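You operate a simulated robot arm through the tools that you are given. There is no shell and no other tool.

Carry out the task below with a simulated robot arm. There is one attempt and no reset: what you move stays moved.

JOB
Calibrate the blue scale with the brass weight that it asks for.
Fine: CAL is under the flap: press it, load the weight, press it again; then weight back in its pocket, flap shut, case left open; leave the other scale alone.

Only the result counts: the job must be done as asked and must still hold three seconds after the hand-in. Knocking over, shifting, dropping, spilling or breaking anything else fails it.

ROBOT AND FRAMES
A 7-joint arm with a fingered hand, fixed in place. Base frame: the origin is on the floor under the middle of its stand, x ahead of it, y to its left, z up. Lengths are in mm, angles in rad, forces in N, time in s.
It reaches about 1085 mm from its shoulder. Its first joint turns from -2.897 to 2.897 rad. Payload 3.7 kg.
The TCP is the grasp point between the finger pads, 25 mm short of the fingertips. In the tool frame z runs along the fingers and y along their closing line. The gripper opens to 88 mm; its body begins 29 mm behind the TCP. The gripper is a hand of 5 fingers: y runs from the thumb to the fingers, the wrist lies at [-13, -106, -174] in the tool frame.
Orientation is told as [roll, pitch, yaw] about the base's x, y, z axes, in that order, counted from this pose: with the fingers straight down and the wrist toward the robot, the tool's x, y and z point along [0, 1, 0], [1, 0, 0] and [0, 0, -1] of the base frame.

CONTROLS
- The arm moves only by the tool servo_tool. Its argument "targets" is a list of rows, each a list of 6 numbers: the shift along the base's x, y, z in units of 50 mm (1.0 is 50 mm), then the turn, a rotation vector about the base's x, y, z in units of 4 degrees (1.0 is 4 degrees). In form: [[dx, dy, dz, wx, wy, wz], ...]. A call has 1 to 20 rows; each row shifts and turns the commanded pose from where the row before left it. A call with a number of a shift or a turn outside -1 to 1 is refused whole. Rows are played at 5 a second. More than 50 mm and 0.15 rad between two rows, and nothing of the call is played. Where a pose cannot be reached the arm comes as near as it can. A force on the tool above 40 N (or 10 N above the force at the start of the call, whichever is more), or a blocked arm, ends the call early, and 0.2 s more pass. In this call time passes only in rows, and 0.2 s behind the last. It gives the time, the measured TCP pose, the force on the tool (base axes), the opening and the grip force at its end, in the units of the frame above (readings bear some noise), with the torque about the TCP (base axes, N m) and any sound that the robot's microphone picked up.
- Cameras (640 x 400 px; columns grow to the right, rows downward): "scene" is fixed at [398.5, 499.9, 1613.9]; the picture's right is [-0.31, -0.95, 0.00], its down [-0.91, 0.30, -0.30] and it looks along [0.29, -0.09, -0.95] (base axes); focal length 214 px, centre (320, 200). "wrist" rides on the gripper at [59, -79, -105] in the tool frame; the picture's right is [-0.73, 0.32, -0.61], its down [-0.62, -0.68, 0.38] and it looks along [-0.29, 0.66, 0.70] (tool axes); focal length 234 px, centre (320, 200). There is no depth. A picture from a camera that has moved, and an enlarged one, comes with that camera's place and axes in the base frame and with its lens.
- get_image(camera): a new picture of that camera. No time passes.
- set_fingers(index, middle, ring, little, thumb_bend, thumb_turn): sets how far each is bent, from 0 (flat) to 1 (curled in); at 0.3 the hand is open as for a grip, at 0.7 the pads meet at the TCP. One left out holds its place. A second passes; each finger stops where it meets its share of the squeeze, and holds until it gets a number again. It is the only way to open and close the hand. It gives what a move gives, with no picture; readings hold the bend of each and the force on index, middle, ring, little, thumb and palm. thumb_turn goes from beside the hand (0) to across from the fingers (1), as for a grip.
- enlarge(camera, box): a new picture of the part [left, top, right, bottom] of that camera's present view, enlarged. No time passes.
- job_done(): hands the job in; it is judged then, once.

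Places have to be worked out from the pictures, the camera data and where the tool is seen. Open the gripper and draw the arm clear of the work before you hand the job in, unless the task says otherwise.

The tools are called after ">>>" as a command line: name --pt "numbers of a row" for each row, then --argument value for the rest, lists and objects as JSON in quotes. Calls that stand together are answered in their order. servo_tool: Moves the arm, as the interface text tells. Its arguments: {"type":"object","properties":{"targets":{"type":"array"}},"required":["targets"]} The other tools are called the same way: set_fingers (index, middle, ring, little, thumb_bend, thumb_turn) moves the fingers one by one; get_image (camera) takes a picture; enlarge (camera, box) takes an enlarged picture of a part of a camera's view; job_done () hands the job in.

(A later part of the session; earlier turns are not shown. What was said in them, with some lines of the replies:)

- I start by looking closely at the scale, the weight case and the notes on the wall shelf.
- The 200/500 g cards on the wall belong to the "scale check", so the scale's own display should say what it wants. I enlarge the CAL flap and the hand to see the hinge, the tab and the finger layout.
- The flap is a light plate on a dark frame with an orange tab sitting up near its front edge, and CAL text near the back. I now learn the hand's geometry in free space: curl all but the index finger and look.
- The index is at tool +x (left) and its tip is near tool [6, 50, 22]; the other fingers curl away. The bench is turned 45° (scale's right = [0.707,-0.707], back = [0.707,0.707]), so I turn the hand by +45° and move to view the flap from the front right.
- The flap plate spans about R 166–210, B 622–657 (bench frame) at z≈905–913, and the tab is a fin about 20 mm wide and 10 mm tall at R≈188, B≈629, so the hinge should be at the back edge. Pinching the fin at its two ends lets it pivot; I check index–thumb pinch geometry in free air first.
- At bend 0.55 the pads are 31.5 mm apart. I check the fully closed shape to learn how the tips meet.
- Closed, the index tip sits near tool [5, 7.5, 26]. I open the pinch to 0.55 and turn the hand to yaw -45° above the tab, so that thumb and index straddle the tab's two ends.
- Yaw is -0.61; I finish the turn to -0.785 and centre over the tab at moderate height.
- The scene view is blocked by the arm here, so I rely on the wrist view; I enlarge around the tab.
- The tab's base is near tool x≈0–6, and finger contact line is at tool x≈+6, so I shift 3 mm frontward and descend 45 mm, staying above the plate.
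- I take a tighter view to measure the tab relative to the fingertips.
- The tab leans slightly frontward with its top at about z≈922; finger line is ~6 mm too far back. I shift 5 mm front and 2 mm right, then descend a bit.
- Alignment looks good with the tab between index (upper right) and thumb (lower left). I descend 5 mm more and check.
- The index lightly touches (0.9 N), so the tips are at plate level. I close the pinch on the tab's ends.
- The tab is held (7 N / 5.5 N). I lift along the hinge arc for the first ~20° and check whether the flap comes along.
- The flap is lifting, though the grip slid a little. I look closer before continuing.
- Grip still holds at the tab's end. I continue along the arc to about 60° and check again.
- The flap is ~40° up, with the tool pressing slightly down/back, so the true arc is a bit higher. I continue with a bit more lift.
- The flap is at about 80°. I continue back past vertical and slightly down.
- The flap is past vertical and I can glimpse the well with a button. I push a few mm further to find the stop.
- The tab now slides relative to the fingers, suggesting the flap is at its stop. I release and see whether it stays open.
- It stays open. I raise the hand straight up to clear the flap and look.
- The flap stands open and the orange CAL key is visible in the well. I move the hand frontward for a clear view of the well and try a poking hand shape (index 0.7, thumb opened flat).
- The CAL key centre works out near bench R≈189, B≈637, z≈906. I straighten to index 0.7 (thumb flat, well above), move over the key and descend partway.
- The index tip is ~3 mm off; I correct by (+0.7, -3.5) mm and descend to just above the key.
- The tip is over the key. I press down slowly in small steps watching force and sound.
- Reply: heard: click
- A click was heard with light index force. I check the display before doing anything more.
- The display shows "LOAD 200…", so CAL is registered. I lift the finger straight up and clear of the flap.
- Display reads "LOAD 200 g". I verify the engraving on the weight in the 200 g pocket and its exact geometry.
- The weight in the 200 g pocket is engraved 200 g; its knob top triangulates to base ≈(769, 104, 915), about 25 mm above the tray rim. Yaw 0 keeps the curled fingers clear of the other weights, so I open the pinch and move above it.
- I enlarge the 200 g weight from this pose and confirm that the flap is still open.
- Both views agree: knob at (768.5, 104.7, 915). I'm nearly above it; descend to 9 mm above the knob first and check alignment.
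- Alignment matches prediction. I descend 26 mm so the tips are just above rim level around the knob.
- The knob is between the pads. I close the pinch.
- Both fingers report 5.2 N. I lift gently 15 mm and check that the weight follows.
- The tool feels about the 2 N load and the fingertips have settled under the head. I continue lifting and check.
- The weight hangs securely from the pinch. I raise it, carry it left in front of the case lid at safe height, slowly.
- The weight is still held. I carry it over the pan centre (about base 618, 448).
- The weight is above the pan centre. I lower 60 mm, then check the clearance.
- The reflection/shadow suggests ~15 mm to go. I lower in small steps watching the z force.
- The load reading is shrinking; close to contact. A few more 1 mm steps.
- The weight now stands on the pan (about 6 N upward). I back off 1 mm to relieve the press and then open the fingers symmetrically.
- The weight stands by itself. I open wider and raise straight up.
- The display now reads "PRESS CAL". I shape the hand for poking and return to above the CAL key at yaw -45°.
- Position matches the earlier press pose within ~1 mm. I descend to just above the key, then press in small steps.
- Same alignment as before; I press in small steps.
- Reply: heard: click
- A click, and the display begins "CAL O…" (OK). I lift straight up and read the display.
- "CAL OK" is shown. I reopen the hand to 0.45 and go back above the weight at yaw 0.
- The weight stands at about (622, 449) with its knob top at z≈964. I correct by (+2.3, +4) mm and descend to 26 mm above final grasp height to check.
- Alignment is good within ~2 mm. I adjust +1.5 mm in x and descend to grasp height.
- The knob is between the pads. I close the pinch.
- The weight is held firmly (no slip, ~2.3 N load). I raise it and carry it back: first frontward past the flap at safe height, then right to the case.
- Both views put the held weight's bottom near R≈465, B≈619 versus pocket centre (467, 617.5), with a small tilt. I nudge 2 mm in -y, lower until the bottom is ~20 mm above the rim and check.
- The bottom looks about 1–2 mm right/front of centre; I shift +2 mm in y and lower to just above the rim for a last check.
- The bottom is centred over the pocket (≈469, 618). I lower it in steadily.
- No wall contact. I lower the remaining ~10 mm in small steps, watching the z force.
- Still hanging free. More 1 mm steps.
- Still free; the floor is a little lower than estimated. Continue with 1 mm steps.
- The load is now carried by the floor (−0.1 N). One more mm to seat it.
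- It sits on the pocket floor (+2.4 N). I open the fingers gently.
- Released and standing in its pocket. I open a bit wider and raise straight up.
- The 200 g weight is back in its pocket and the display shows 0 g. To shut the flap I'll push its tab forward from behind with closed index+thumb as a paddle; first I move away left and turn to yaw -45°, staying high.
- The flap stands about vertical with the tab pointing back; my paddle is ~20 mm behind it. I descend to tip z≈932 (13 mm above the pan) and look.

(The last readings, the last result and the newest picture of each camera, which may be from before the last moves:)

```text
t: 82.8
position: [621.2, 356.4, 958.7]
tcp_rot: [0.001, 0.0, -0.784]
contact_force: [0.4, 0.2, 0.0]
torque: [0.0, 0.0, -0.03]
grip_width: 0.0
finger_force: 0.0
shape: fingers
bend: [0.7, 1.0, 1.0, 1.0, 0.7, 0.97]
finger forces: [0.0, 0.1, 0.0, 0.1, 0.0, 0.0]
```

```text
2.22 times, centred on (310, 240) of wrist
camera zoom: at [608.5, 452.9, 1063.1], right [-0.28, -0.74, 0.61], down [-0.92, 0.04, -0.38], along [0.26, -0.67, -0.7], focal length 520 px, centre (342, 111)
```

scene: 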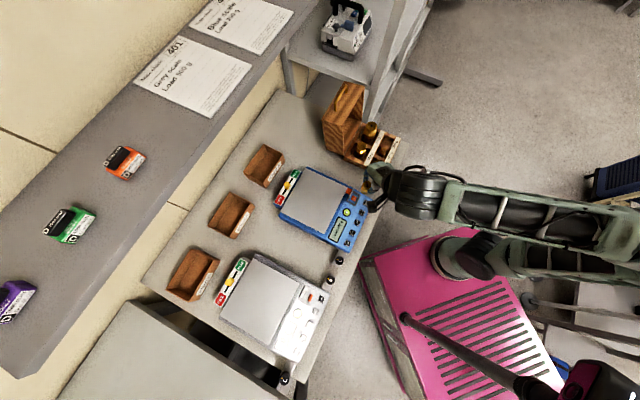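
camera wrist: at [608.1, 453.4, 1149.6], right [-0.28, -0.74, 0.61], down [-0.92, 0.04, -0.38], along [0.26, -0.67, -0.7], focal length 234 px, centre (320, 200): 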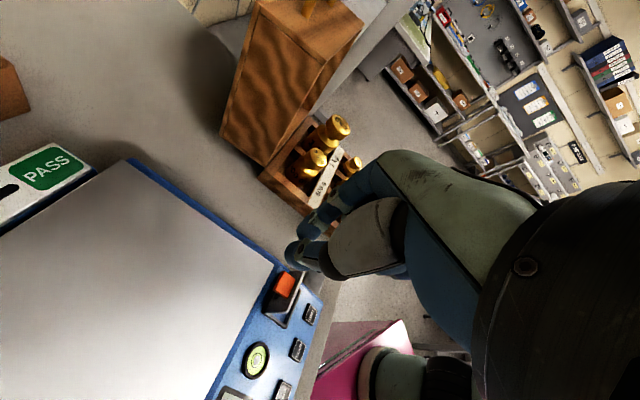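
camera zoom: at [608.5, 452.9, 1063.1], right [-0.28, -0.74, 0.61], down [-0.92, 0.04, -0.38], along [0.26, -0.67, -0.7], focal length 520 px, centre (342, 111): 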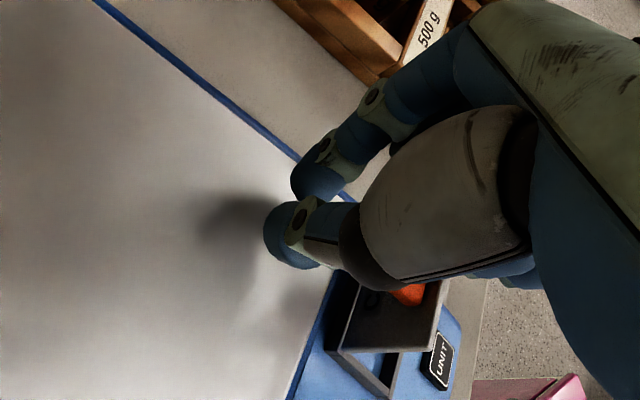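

The paddle is behind the tab and above the pan. I push frontward 24 mm in small steps.

>>> servo_tool --pt "-0.0566 -0.0566 0 0 0 0" --pt "-0.0566 -0.0566 0 0 0 0" --pt "-0.0566 -0.0566 0 0 0 0" --pt "-0.0566 -0.0566 0 0 0 0" --pt "-0.0566 -0.0566 0 0 0 0" --pt "-0.0566 -0.0566 0 0 0 0"

>>> enlarge --camera "wrist" --box '[220, 150, 400, 330]'

```text
t: 84.2
position: [604.7, 339.6, 959.0]
tcp_rot: [0.0, 0.0, -0.784]
contact_force: [0.1, 0.9, 0.1]
torque: [0.01, 0.03, 0.01]
grip_width: 0.0
finger_force: 0.9
shape: fingers
bend: [0.7, 1.0, 1.0, 1.0, 0.7, 0.97]
finger forces: [0.0, 0.0, 0.0, 0.0, 0.4, 0.0]
```

```text
2.22 times, centred on (310, 240) of wrist
camera zoom: at [591.6, 436.4, 1063.5], right [-0.28, -0.74, 0.61], down [-0.92, 0.04, -0.38], along [0.26, -0.67, -0.7], focal length 520 px, centre (342, 111)
```

zoom: 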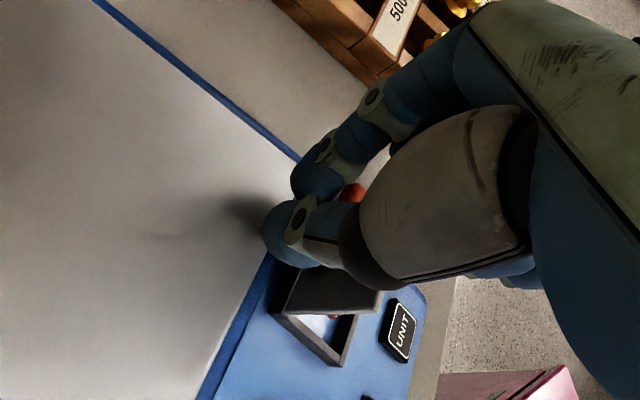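

Contact with the tab has just begun. I keep pushing frontward.

>>> servo_tool --pt "-0.0566 -0.0566 0 0 0 0" --pt "-0.0566 -0.0566 0 0 0 0" --pt "-0.0566 -0.0566 0 0 0 0" --pt "-0.0566 -0.0566 0 0 0 0"

>>> enlarge --camera "wrist" --box '[220, 150, 400, 330]'

```text
t: 85.2
position: [593.4, 329.3, 958.8]
tcp_rot: [-0.001, 0.0, -0.784]
contact_force: [0.4, -1.4, 0.4]
torque: [0.0, 0.0, 0.0]
grip_width: 0.0
finger_force: 0.1
shape: fingers
bend: [0.7, 1.0, 1.0, 1.0, 0.7, 0.97]
finger forces: [0.0, 0.0, 0.0, 0.0, 0.0, 0.0]
```

```text
2.22 times, centred on (310, 240) of wrist
camera zoom: at [580.3, 425.2, 1063.7], right [-0.28, -0.74, 0.61], down [-0.92, 0.04, -0.38], along [0.26, -0.67, -0.7], focal length 520 px, centre (342, 111)
```

zoom: 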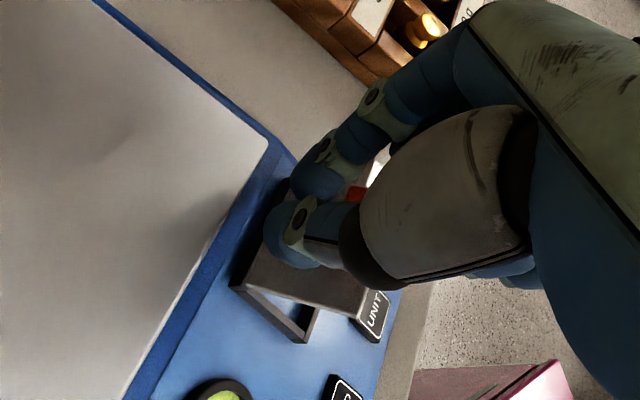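

The flap is closing (~50°). I continue frontward, lowering slightly.

>>> servo_tool --pt "-0.0566 -0.0566 0 0 0 0" --pt "-0.0566 -0.0566 0 0 0 0" --pt "-0.0566 -0.0566 0 0 0 0" --pt "-0.0566 -0.0566 -0.04 0 0 0"

>>> enlarge --camera "wrist" --box '[220, 150, 400, 330]'

```text
t: 86.2
position: [582.7, 316.4, 956.9]
tcp_rot: [-0.002, -0.001, -0.784]
contact_force: [-0.5, -0.1, -0.1]
torque: [0.01, 0.05, 0.0]
grip_width: 0.0
finger_force: 0.2
shape: fingers
bend: [0.7, 1.0, 1.0, 1.0, 0.7, 0.97]
finger forces: [0.0, 0.1, 0.0, 0.0, 0.0, 0.0]
```

```text
2.22 times, centred on (310, 240) of wrist
camera zoom: at [569.2, 414.1, 1061.6], right [-0.28, -0.74, 0.61], down [-0.92, 0.04, -0.38], along [0.26, -0.67, -0.7], focal length 520 px, centre (342, 111)
```

zoom: 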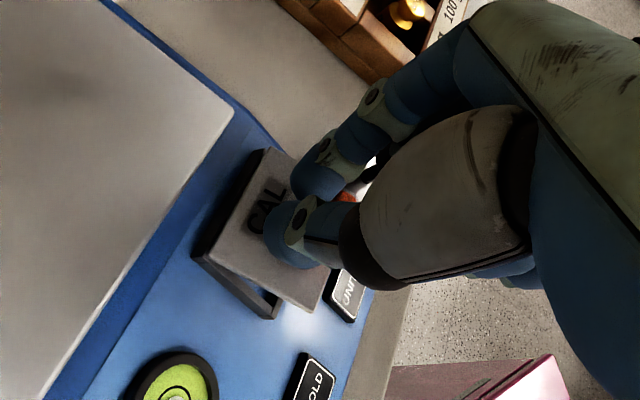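

The flap is at ~25° and stays by friction. The tips are above the plate behind the tab, so I press straight down to shut it.

>>> servo_tool --pt "-0.03 -0.03 -0.08 0 0 0" --pt "0 0 -0.08 0 0 0" --pt "0 0 -0.08 0 0 0" --pt "0 0 -0.06 0 0 0"

>>> enlarge --camera "wrist" --box '[220, 150, 400, 330]'

```text
t: 87.2
position: [580.8, 315.6, 941.9]
tcp_rot: [0.003, 0.0, -0.784]
contact_force: [-1.1, -0.2, 6.1]
torque: [0.1, 0.07, 0.03]
grip_width: 0.0
finger_force: 2.7
shape: fingers
bend: [0.7, 1.0, 1.0, 1.0, 0.7, 0.98]
finger forces: [0.7, 0.0, 0.0, 0.0, 5.2, 0.0]
```

```text
2.22 times, centred on (310, 240) of wrist
camera zoom: at [567.4, 412.6, 1046.7], right [-0.28, -0.74, 0.61], down [-0.92, 0.04, -0.38], along [0.26, -0.67, -0.7], focal length 520 px, centre (342, 111)
```

zoom: 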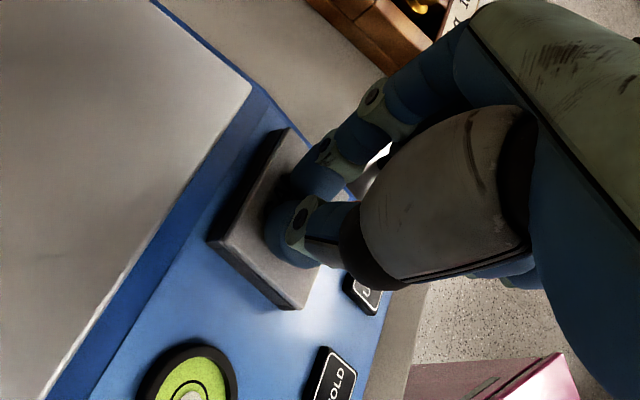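

About 6 N against the plate; it looks shut. I lift off and check.

>>> servo_tool --pt "0 0 0.2 0 0 0" --pt "0 0 0.6 0 0 0" --pt "-0.3 -0.3 0.6 0 0 0" --pt "-0.4 -0.4 0.3 0 0 0"

>>> get_image --camera "wrist"

>>> enlarge --camera "wrist" --box '[170, 190, 270, 290]'

```text
t: 88.2
position: [545.6, 281.5, 1025.8]
tcp_rot: [-0.001, -0.001, -0.786]
contact_force: [-0.4, 0.5, -0.3]
torque: [0.02, 0.03, 0.0]
grip_width: 0.0
finger_force: 0.0
shape: fingers
bend: [0.7, 1.0, 1.0, 1.0, 0.7, 0.98]
finger forces: [0.0, 0.0, 0.0, 0.0, 0.1, 0.0]
```

```text
taken
camera wrist: at [532.9, 378.0, 1130.3], right [-0.28, -0.74, 0.61], down [-0.92, 0.04, -0.38], along [0.26, -0.67, -0.7], focal length 234 px, centre (320, 200)
```

wrist: 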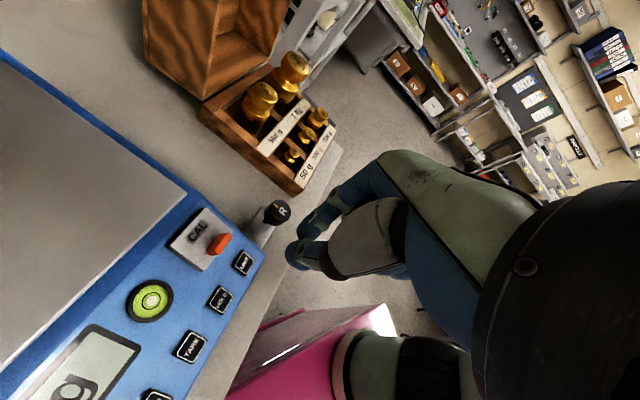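

```text
4.00 times, centred on (220, 240) of wrist
camera zoom: at [532.9, 378.0, 1130.3], right [-0.28, -0.74, 0.61], down [-0.92, 0.04, -0.38], along [0.26, -0.67, -0.7], focal length 937 px, centre (720, 40)
```

zoom: 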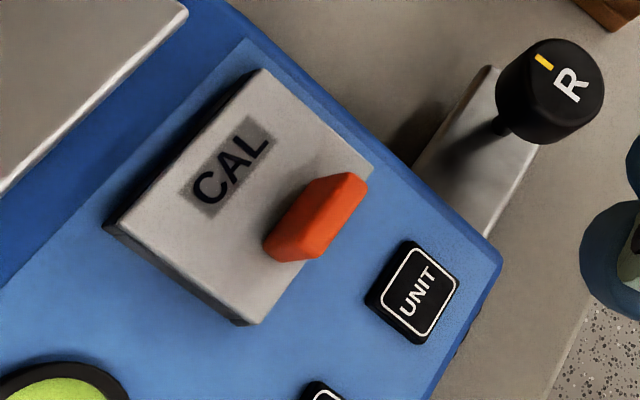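

The flap looks shut. I move the arm clear toward the robot and compare with the initial scene view.

>>> servo_tool --pt "-0.5 -0.4 0.5 0 0 0.9" --pt "-0.5 -0.4 0.5 0 0 0.9" --pt "-0.5 -0.4 0.5 0 0 0.9" --pt "-0.5 -0.4 0.5 0 0 0.9"

>>> get_image --camera "scene"

>>> enlarge --camera "scene" --box '[335, 185, 385, 220]'

>>> enlarge --camera "scene" --box '[260, 150, 400, 260]'

```text
t: 89.2
position: [446.5, 199.6, 1127.1]
tcp_rot: [-0.002, 0.001, -0.531]
contact_force: [0.2, 0.1, -0.3]
torque: [-0.02, 0.01, 0.01]
grip_width: 0.0
finger_force: 0.0
shape: fingers
bend: [0.7, 1.0, 1.0, 1.0, 0.7, 0.98]
finger forces: [0.1, 0.0, 0.0, 0.1, 0.1, 0.1]
```

```text
taken
```

scene: 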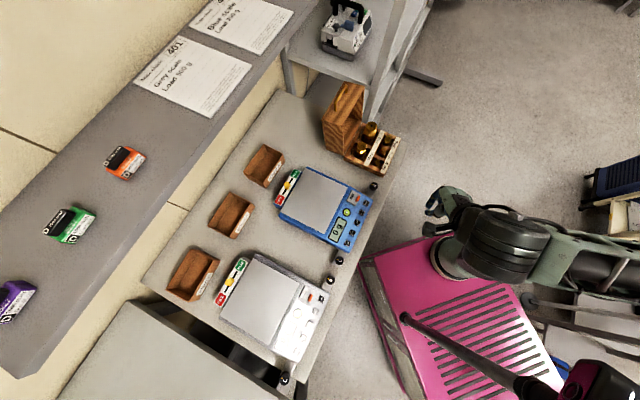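

```text
11.43 times, centred on (360, 202) of scene
camera zoom: at [398.5, 499.9, 1613.9], right [-0.31, -0.95, 0.0], down [-0.91, 0.3, -0.3], along [0.29, -0.09, -0.95], focal length 2451 px, centre (-137, 171)
```

zoom: 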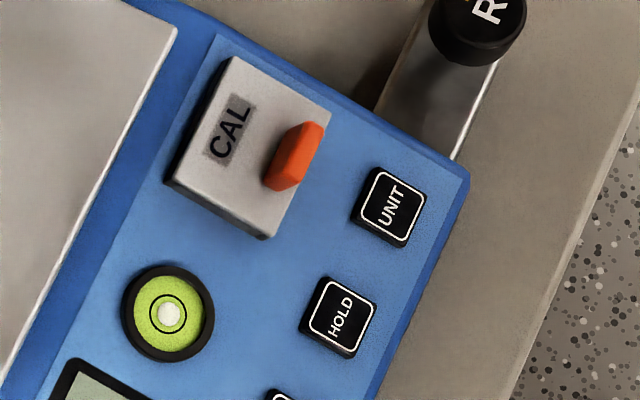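

```text
3.64 times, centred on (330, 205) of scene
camera zoom: at [398.5, 499.9, 1613.9], right [-0.31, -0.95, 0.0], down [-0.91, 0.3, -0.3], along [0.29, -0.09, -0.95], focal length 780 px, centre (284, 182)
```

zoom: 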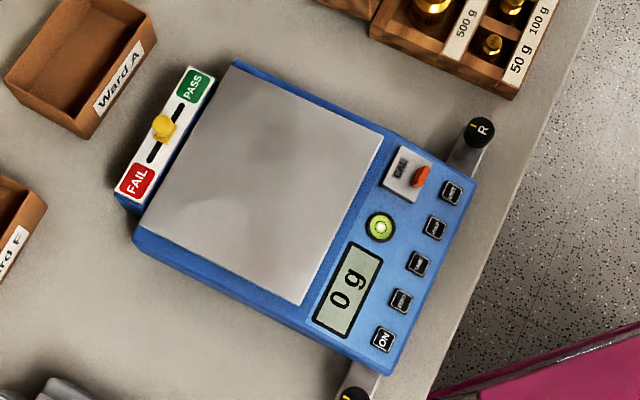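

The flap and scale match the initial view exactly, so it is fully shut and nothing shifted. I open the hand and check the case a last time.

>>> set_fingers --index 0.3 --middle 0.3 --ring 0.3 --little 0.3 --thumb_bend 0.3

>>> enlarge --camera "scene" --box '[330, 110, 410, 185]'

>>> enlarge --camera "scene" --box '[200, 230, 340, 380]'

```text
t: 90.2
position: [447.1, 199.3, 1126.8]
tcp_rot: [0.0, 0.001, -0.533]
contact_force: [0.5, -0.4, 0.7]
torque: [-0.04, -0.03, -0.03]
grip_width: 84.3
finger_force: 0.0
shape: fingers
bend: [0.3, 0.3, 0.3, 0.3, 0.3, 0.98]
finger forces: [0.0, 0.1, 0.0, 0.0, 0.0, 0.0]
```

```text
5.33 times, centred on (370, 148) of scene
camera zoom: at [398.5, 499.9, 1613.9], right [-0.31, -0.95, 0.0], down [-0.91, 0.3, -0.3], along [0.29, -0.09, -0.95], focal length 1144 px, centre (53, 480)
```

zoom: 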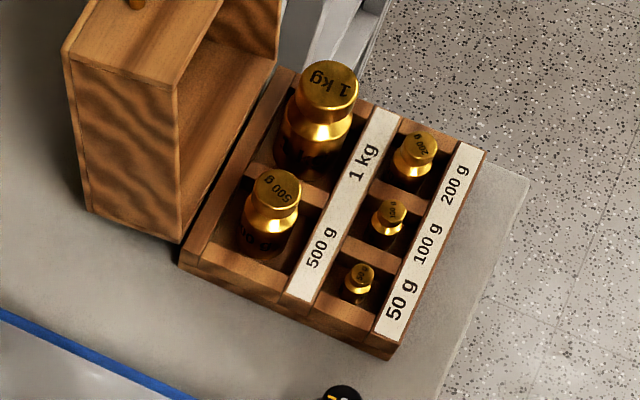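

```text
2.67 times, centred on (270, 305) of scene
camera zoom: at [398.5, 499.9, 1613.9], right [-0.31, -0.95, 0.0], down [-0.91, 0.3, -0.3], along [0.29, -0.09, -0.95], focal length 572 px, centre (453, -80)
```

zoom: 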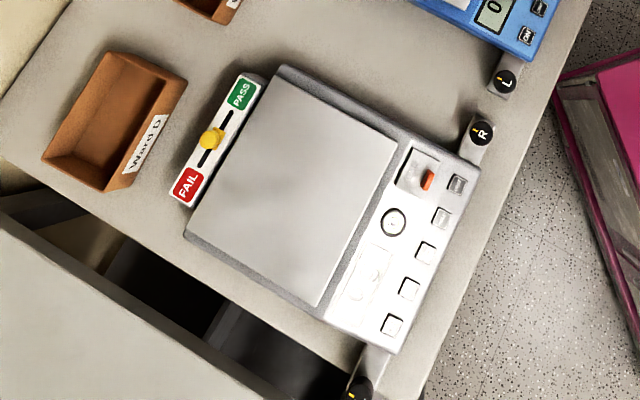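

The 200 g weight is upright in its pocket. The case is open, the flap is shut, the display went through "CAL OK" and back to 0 g, and the grey scale is untouched. The hand is open and clear, so I hand in.

>>> job_done

```text
The job is handed in.
```

The blue scale is calibrated. It asked for 200 g and showed "CAL OK" after the second CAL press, then went back to 0 g once the weight was off.

- **Weight:** the 200 g brass weight is upright in its pocket, about 3 mm from where it first stood.
- **Flap and case:** the flap is fully shut and matches the starting view. The weight case is still open.
- **Everything else:** I never touched the grey scale, and nothing else looked shifted or knocked in the last pictures.

The hand was open and the arm clear of the bench when I handed the job in.
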